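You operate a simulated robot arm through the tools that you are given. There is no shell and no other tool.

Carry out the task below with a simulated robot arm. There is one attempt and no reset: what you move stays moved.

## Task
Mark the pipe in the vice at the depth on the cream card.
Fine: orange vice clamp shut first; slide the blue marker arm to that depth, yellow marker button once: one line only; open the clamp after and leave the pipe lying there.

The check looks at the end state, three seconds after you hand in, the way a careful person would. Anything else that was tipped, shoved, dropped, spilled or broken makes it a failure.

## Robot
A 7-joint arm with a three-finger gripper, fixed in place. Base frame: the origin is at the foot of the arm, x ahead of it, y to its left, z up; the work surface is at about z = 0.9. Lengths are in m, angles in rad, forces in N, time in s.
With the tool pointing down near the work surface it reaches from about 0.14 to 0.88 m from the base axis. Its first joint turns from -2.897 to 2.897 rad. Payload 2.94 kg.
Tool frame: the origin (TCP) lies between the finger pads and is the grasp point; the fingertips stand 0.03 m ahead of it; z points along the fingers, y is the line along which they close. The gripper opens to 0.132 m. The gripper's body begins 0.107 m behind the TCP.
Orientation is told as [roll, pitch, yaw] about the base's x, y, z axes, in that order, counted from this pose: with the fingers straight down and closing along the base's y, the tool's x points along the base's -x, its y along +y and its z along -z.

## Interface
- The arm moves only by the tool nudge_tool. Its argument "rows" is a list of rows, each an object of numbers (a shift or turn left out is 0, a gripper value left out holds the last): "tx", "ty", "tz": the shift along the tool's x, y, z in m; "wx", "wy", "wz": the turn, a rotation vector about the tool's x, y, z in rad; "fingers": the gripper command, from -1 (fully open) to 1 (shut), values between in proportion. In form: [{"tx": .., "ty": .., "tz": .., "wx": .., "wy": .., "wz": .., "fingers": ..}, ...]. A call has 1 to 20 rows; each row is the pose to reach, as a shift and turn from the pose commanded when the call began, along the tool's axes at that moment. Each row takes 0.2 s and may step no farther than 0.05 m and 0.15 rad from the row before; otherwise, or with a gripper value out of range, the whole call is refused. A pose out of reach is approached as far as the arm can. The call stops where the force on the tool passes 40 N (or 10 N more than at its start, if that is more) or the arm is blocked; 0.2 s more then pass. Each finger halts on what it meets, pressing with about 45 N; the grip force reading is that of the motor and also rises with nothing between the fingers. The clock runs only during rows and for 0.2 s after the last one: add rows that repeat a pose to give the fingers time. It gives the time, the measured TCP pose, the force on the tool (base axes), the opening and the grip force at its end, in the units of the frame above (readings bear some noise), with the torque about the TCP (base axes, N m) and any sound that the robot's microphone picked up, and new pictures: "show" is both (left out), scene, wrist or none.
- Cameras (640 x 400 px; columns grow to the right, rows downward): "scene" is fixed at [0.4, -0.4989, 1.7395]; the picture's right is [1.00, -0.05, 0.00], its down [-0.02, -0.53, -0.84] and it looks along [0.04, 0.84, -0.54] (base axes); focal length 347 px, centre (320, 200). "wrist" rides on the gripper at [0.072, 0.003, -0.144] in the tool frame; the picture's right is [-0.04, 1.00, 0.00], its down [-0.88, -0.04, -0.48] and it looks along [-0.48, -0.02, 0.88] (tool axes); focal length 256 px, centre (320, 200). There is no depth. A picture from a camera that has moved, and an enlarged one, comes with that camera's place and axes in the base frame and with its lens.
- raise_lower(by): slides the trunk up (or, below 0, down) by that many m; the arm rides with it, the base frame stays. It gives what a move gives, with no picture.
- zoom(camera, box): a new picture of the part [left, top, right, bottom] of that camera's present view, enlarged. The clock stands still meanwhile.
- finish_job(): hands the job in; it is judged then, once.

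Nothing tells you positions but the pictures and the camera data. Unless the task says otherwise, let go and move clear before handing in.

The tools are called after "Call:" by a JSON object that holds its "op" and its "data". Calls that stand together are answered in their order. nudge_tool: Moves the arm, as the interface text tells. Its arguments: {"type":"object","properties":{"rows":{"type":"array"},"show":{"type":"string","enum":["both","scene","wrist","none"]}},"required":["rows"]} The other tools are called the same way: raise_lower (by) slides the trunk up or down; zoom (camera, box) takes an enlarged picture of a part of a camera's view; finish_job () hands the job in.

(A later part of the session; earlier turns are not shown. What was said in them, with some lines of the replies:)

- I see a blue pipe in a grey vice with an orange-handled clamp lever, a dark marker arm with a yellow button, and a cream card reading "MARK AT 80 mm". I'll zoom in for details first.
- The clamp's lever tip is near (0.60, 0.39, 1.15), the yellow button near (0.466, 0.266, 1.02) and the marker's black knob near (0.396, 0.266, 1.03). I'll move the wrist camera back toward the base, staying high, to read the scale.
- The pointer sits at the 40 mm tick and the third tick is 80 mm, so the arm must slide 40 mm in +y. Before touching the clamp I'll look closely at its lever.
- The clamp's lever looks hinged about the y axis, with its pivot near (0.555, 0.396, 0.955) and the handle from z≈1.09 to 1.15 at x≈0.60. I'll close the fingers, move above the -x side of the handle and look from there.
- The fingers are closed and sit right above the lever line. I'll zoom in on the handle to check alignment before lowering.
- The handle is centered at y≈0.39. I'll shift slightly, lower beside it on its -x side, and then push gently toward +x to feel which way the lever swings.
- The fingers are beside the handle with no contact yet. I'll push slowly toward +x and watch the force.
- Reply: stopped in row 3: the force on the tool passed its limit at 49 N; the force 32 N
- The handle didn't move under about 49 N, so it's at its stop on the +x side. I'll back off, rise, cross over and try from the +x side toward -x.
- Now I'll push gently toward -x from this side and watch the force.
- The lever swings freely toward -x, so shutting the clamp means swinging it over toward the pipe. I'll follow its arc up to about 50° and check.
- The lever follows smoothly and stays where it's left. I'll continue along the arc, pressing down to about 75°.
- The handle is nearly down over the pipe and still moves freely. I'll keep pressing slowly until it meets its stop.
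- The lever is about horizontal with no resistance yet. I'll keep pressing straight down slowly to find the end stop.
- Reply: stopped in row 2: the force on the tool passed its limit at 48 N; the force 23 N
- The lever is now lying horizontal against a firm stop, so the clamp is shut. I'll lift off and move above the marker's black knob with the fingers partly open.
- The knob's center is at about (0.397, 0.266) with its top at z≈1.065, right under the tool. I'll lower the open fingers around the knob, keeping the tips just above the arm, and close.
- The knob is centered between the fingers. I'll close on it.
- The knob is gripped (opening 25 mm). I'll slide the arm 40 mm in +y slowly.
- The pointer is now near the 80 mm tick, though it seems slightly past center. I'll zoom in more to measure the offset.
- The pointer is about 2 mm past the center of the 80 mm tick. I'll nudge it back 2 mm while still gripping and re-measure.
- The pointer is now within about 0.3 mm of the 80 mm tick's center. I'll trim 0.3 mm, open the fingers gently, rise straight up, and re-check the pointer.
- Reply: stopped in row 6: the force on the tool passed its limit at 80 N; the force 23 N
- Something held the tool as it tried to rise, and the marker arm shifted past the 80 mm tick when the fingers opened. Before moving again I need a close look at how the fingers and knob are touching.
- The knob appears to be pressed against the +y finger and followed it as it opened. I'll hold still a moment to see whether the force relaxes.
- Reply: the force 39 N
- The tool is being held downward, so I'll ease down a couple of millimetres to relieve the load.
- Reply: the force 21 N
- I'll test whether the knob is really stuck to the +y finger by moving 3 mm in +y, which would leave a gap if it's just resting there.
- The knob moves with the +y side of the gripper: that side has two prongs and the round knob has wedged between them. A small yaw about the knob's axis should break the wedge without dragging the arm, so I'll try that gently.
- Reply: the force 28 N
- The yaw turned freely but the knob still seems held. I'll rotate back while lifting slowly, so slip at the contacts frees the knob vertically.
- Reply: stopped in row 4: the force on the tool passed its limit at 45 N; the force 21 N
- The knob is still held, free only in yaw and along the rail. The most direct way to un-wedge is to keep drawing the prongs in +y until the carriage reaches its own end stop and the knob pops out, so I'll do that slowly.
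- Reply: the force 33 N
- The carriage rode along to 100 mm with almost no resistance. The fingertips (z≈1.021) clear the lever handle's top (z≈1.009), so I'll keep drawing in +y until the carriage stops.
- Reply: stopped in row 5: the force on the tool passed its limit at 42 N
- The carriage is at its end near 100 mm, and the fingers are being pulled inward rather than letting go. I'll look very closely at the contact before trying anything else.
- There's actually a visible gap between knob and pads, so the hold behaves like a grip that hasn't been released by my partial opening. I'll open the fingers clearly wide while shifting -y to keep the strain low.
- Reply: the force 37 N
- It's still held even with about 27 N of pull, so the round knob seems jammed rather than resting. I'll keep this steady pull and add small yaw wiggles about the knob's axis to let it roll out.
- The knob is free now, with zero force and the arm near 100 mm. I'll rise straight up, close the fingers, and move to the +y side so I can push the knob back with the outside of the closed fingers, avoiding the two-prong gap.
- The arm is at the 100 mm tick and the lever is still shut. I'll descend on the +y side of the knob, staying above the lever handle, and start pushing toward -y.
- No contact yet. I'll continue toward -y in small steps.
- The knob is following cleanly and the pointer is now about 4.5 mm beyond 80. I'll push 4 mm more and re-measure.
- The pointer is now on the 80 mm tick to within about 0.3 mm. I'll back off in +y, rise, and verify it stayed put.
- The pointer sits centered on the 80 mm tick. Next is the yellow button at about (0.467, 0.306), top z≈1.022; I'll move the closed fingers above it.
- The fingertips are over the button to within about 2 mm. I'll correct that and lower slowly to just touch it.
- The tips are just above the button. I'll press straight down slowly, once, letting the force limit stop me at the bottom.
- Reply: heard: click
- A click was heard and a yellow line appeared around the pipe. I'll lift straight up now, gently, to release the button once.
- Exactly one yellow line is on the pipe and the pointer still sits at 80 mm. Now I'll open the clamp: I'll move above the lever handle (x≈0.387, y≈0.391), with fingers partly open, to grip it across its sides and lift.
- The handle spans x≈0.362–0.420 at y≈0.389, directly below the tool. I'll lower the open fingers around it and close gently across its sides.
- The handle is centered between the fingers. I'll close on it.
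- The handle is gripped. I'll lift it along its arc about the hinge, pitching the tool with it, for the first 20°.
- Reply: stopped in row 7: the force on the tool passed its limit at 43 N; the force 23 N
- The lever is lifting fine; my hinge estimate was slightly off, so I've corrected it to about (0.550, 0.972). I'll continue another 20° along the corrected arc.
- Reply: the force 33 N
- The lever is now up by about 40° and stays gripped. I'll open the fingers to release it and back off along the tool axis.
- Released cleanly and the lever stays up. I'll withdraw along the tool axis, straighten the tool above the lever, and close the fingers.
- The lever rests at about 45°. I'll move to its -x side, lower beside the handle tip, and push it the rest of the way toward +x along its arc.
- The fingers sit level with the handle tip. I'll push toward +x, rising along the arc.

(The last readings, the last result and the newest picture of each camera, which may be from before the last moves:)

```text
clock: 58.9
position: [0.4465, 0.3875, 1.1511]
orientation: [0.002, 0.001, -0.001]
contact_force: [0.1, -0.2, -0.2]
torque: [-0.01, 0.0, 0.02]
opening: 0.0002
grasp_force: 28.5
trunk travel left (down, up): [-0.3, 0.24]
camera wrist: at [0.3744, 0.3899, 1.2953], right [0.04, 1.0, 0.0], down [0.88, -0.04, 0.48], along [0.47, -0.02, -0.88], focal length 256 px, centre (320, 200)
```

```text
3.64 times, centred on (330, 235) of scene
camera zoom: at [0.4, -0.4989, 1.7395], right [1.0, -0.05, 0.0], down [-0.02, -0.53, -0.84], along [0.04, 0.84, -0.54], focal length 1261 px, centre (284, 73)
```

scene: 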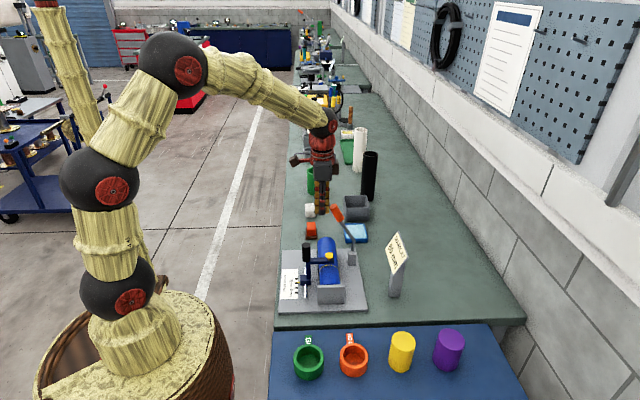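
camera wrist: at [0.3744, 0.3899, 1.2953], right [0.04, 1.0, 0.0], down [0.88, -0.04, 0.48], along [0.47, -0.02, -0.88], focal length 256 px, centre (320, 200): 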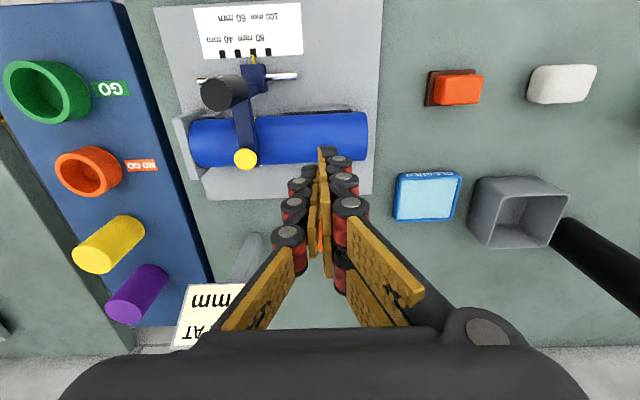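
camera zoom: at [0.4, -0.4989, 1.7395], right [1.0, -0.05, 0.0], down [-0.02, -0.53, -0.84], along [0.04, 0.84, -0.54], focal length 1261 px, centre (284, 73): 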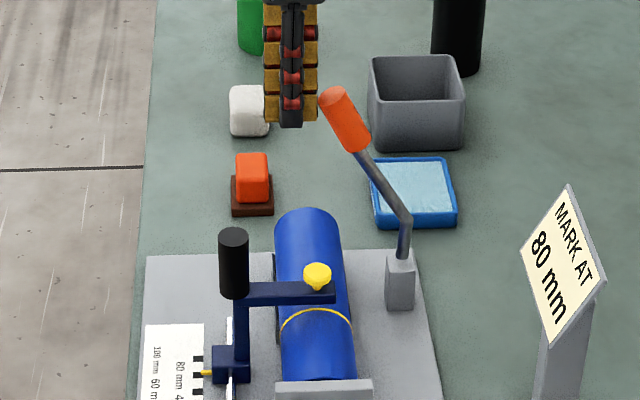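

The lever is following. I'll continue pushing until it reaches the open stop.

Call:
{"op": "nudge_tool", "data": {"rows": [{"tx": -0.015, "tz": -0.003}, {"tx": -0.03, "tz": -0.005}, {"tx": -0.045, "tz": -0.005}, {"tx": -0.06, "tz": -0.003}, {"tx": -0.075, "tz": 0.0}, {"tx": -0.09, "tz": 0.004}, {"tx": -0.1, "tz": 0.007}, {"tx": -0.107, "tz": 0.008}, {"tx": -0.113, "tz": 0.008}, {"tx": -0.118, "tz": 0.008}, {"tx": -0.123, "tz": 0.008}]}}

Call:
{"op": "zoom", "data": {"camera": "scene", "box": [280, 170, 400, 290]}}

```text
clock: 61.2
position: [0.5582, 0.3873, 1.1422]
orientation: [0.001, 0.013, 0.002]
contact_force: [-25.8, 5.5, 12.1]
torque: [0.07, 0.44, 0.16]
opening: 0.0
grasp_force: 29.1
trunk travel left (down, up): [-0.3, 0.24]
stopped in row 11: the force on the tool passed its limit at 44 N (the readings are from after the stop); the commanded pose is now the measured one
camera wrist: at [0.4879, 0.3909, 1.2872], right [0.04, 1.0, 0.0], down [0.89, -0.04, 0.46], along [0.46, -0.02, -0.89], focal length 256 px, centre (320, 200)
```

scene: 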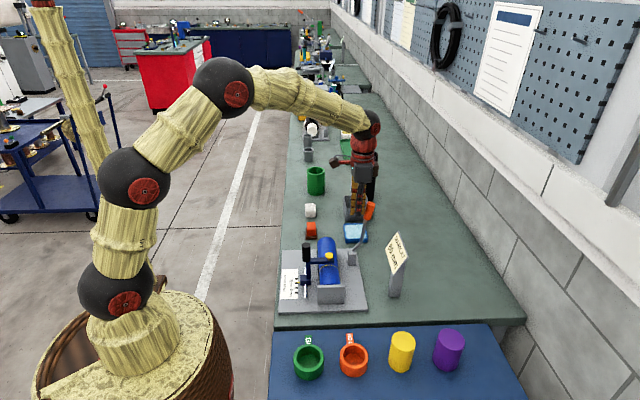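
wrist: 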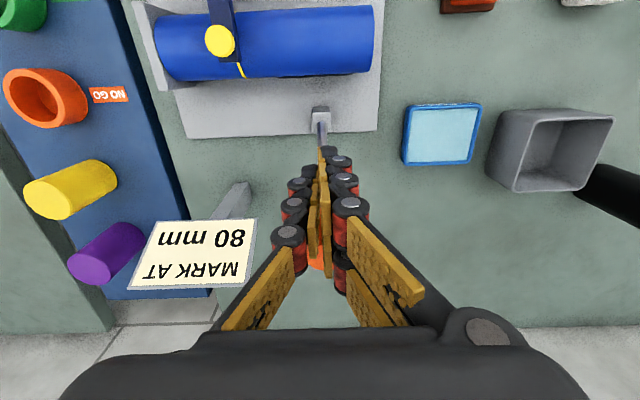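

```text
3.33 times, centred on (340, 230) of scene
camera zoom: at [0.4, -0.4989, 1.7395], right [1.0, -0.05, 0.0], down [-0.02, -0.53, -0.84], along [0.04, 0.84, -0.54], focal length 1156 px, centre (253, 100)
```

zoom: 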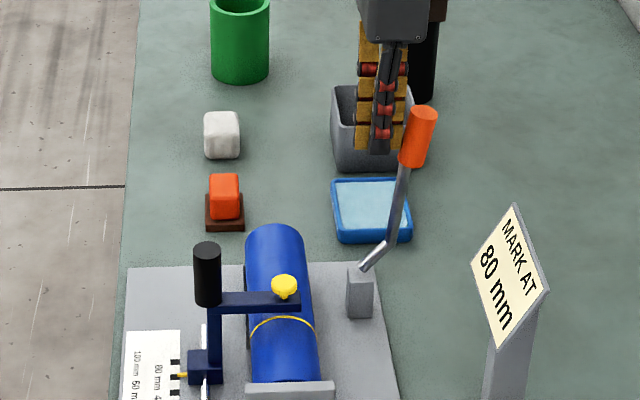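

The lever is back at its original open stop (same contact position as at the start). I'll back off, rise clear, and inspect everything.

Call:
{"op": "nudge_tool", "data": {"rows": [{"tx": 0.012, "wy": -0.013}, {"tx": 0.03, "tz": -0.03, "wy": -0.013}, {"tx": 0.03, "tz": -0.075, "wy": -0.013}, {"tx": 0.03, "tz": -0.12, "wy": -0.013}, {"tx": 0.06, "tz": -0.16, "wy": -0.013}, {"tx": 0.1, "tz": -0.18, "wy": -0.013}, {"tx": 0.14, "ty": -0.03, "tz": -0.19, "wy": -0.013}, {"tx": 0.18, "ty": -0.05, "tz": -0.2, "wy": -0.013}, {"tx": 0.18, "ty": -0.05, "tz": -0.2, "wy": -0.013}]}}

Call:
{"op": "zoom", "data": {"camera": "scene", "box": [270, 180, 420, 310]}}

Call:
{"op": "zoom", "data": {"camera": "wrist", "box": [180, 60, 420, 210]}}

Call:
{"op": "zoom", "data": {"camera": "scene", "box": [285, 270, 325, 300]}}

```text
refused: row 7 steps farther than a row can; nothing moved
```

```text
3.08 times, centred on (345, 245) of scene
camera zoom: at [0.4, -0.4989, 1.7395], right [1.0, -0.05, 0.0], down [-0.02, -0.53, -0.84], along [0.04, 0.84, -0.54], focal length 1067 px, centre (243, 62)
```

zoom: 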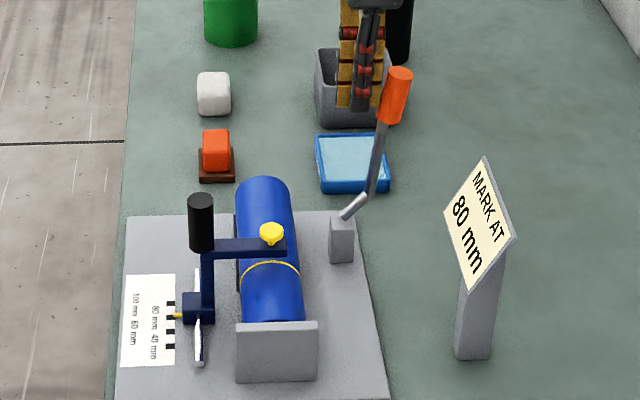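

```text
2.67 times, centred on (300, 135) of wrist
camera zoom: at [0.4879, 0.3909, 1.2872], right [0.04, 1.0, 0.0], down [0.89, -0.04, 0.46], along [0.46, -0.02, -0.89], focal length 683 px, centre (373, 373)
```

zoom: 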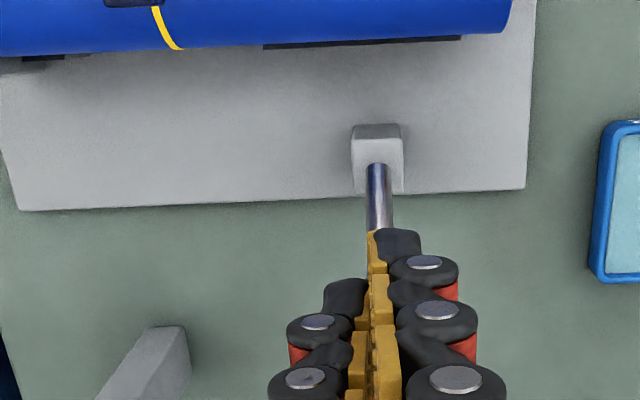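

```text
13.33 times, centred on (305, 285) of scene
camera zoom: at [0.4, -0.4989, 1.7395], right [1.0, -0.05, 0.0], down [-0.02, -0.53, -0.84], along [0.04, 0.84, -0.54], focal length 4624 px, centre (520, -933)
```

zoom: 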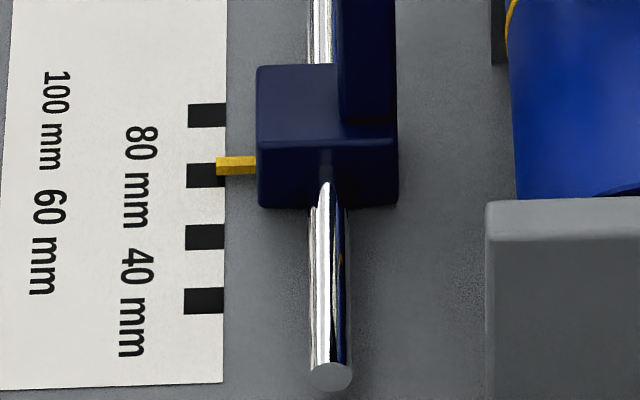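

The retreat was refused for too large a step and nothing moved, so I'll redo it with smaller steps.

Call:
{"op": "nudge_tool", "data": {"rows": [{"tx": 0.012, "wy": -0.013}, {"tx": 0.03, "tz": -0.03, "wy": -0.013}, {"tx": 0.03, "tz": -0.07, "wy": -0.013}, {"tx": 0.03, "tz": -0.11, "wy": -0.013}, {"tx": 0.06, "tz": -0.14, "wy": -0.013}, {"tx": 0.095, "tz": -0.165, "wy": -0.013}, {"tx": 0.13, "ty": -0.02, "tz": -0.18, "wy": -0.013}, {"tx": 0.165, "ty": -0.04, "tz": -0.19, "wy": -0.013}, {"tx": 0.165, "ty": -0.04, "tz": -0.19, "wy": -0.013}]}}

Call:
{"op": "zoom", "data": {"camera": "scene", "box": [270, 180, 420, 310]}}

Call:
{"op": "zoom", "data": {"camera": "wrist", "box": [200, 60, 440, 210]}}

Call:
{"op": "zoom", "data": {"camera": "scene", "box": [290, 230, 360, 300]}}

```text
clock: 63.2
position: [0.3986, 0.3469, 1.3326]
orientation: [-0.001, 0.002, -0.002]
contact_force: [-0.2, 0.1, -0.1]
torque: [-0.02, 0.03, 0.01]
opening: 0.0002
grasp_force: 28.9
trunk travel left (down, up): [-0.3, 0.24]
camera wrist: at [0.3276, 0.3509, 1.476], right [0.04, 1.0, 0.0], down [0.88, -0.04, 0.47], along [0.47, -0.02, -0.88], focal length 256 px, centre (320, 200)
```

scene: 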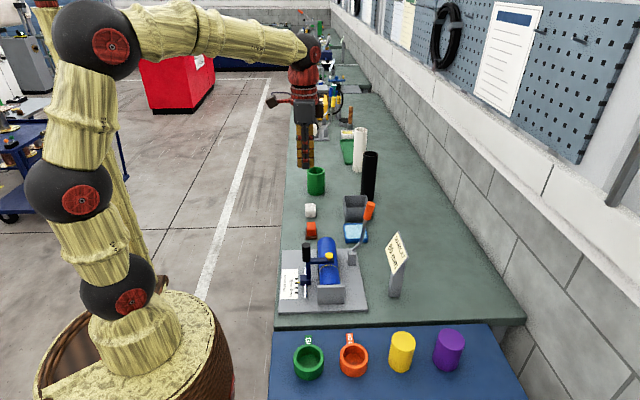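
wrist: 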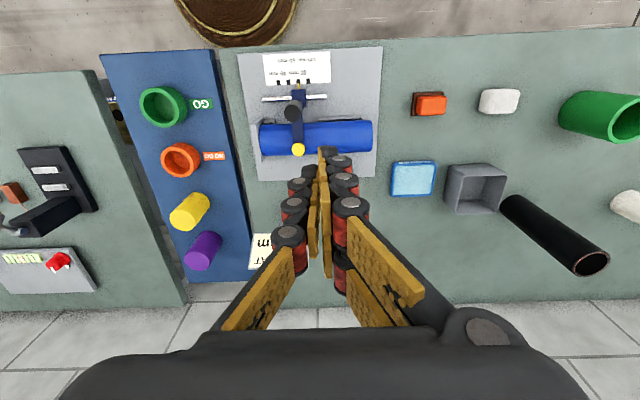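

```text
3.08 times, centred on (345, 245) of scene
camera zoom: at [0.4, -0.4989, 1.7395], right [1.0, -0.05, 0.0], down [-0.02, -0.53, -0.84], along [0.04, 0.84, -0.54], focal length 1067 px, centre (243, 62)
```

zoom: 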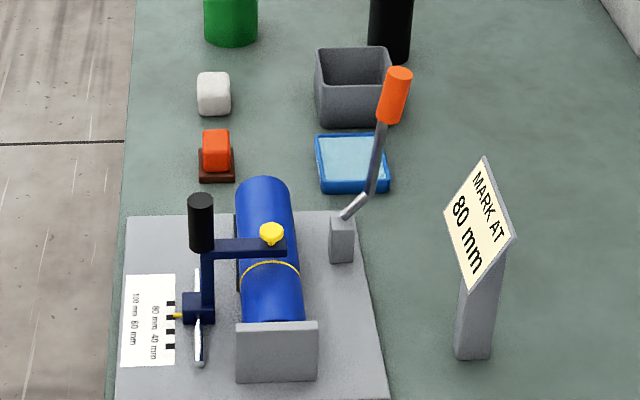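

```text
2.67 times, centred on (320, 135) of wrist
camera zoom: at [0.3276, 0.3509, 1.476], right [0.04, 1.0, 0.0], down [0.88, -0.04, 0.47], along [0.47, -0.02, -0.88], focal length 683 px, centre (320, 373)
```

zoom: 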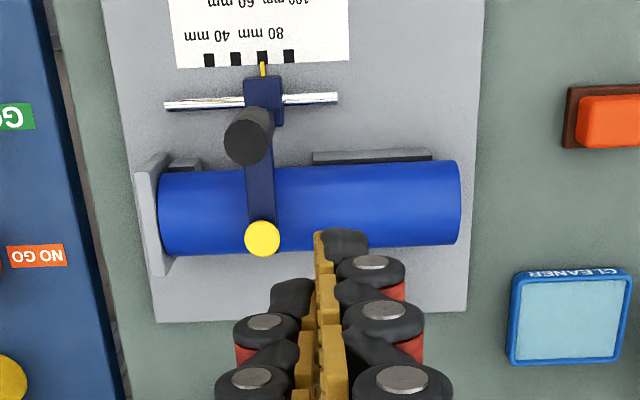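

```text
5.71 times, centred on (325, 265) of scene
camera zoom: at [0.4, -0.4989, 1.7395], right [1.0, -0.05, 0.0], down [-0.02, -0.53, -0.84], along [0.04, 0.84, -0.54], focal length 1982 px, centre (291, -171)
```

zoom: 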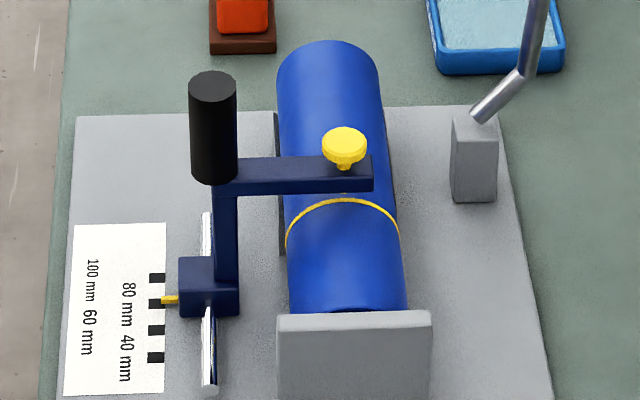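

There is one yellow line on the pipe, the marker pointer is centered on 80 mm and the clamp lever is back at its open stop. The pipe is still lying in the vice, nothing else was disturbed, and the arm is clear, so I'm handing in the job.

Call:
{"op": "finish_job", "data": {}}

```text
The job is handed in.
```

I marked the pipe with a single line at 80 mm, opened the clamp again and left the pipe lying in the vice. The job is handed in; no result of the check came back.

- **Clamp:** I swung the orange lever over until it hit its stop before marking. Afterwards I pushed it back to the open position it started in.
- **Depth:** The card says 80 mm. The pointer was centred on the 80 mm tick, to within about 0.3 mm by the camera, when I pressed the button.
- **Mark:** I pressed the yellow button once, heard one click, and one yellow line appeared on the pipe.

**Gripper jam:** while I was sliding the marker arm, its black knob jammed in the gripper. Freeing it dragged the arm out to about 100 mm, with pulls of about 40 to 80 N on the knob. This was before any mark was made, and I pushed the arm back to 80 mm and checked it before pressing. I saw no damage or anything else moved in the pictures.
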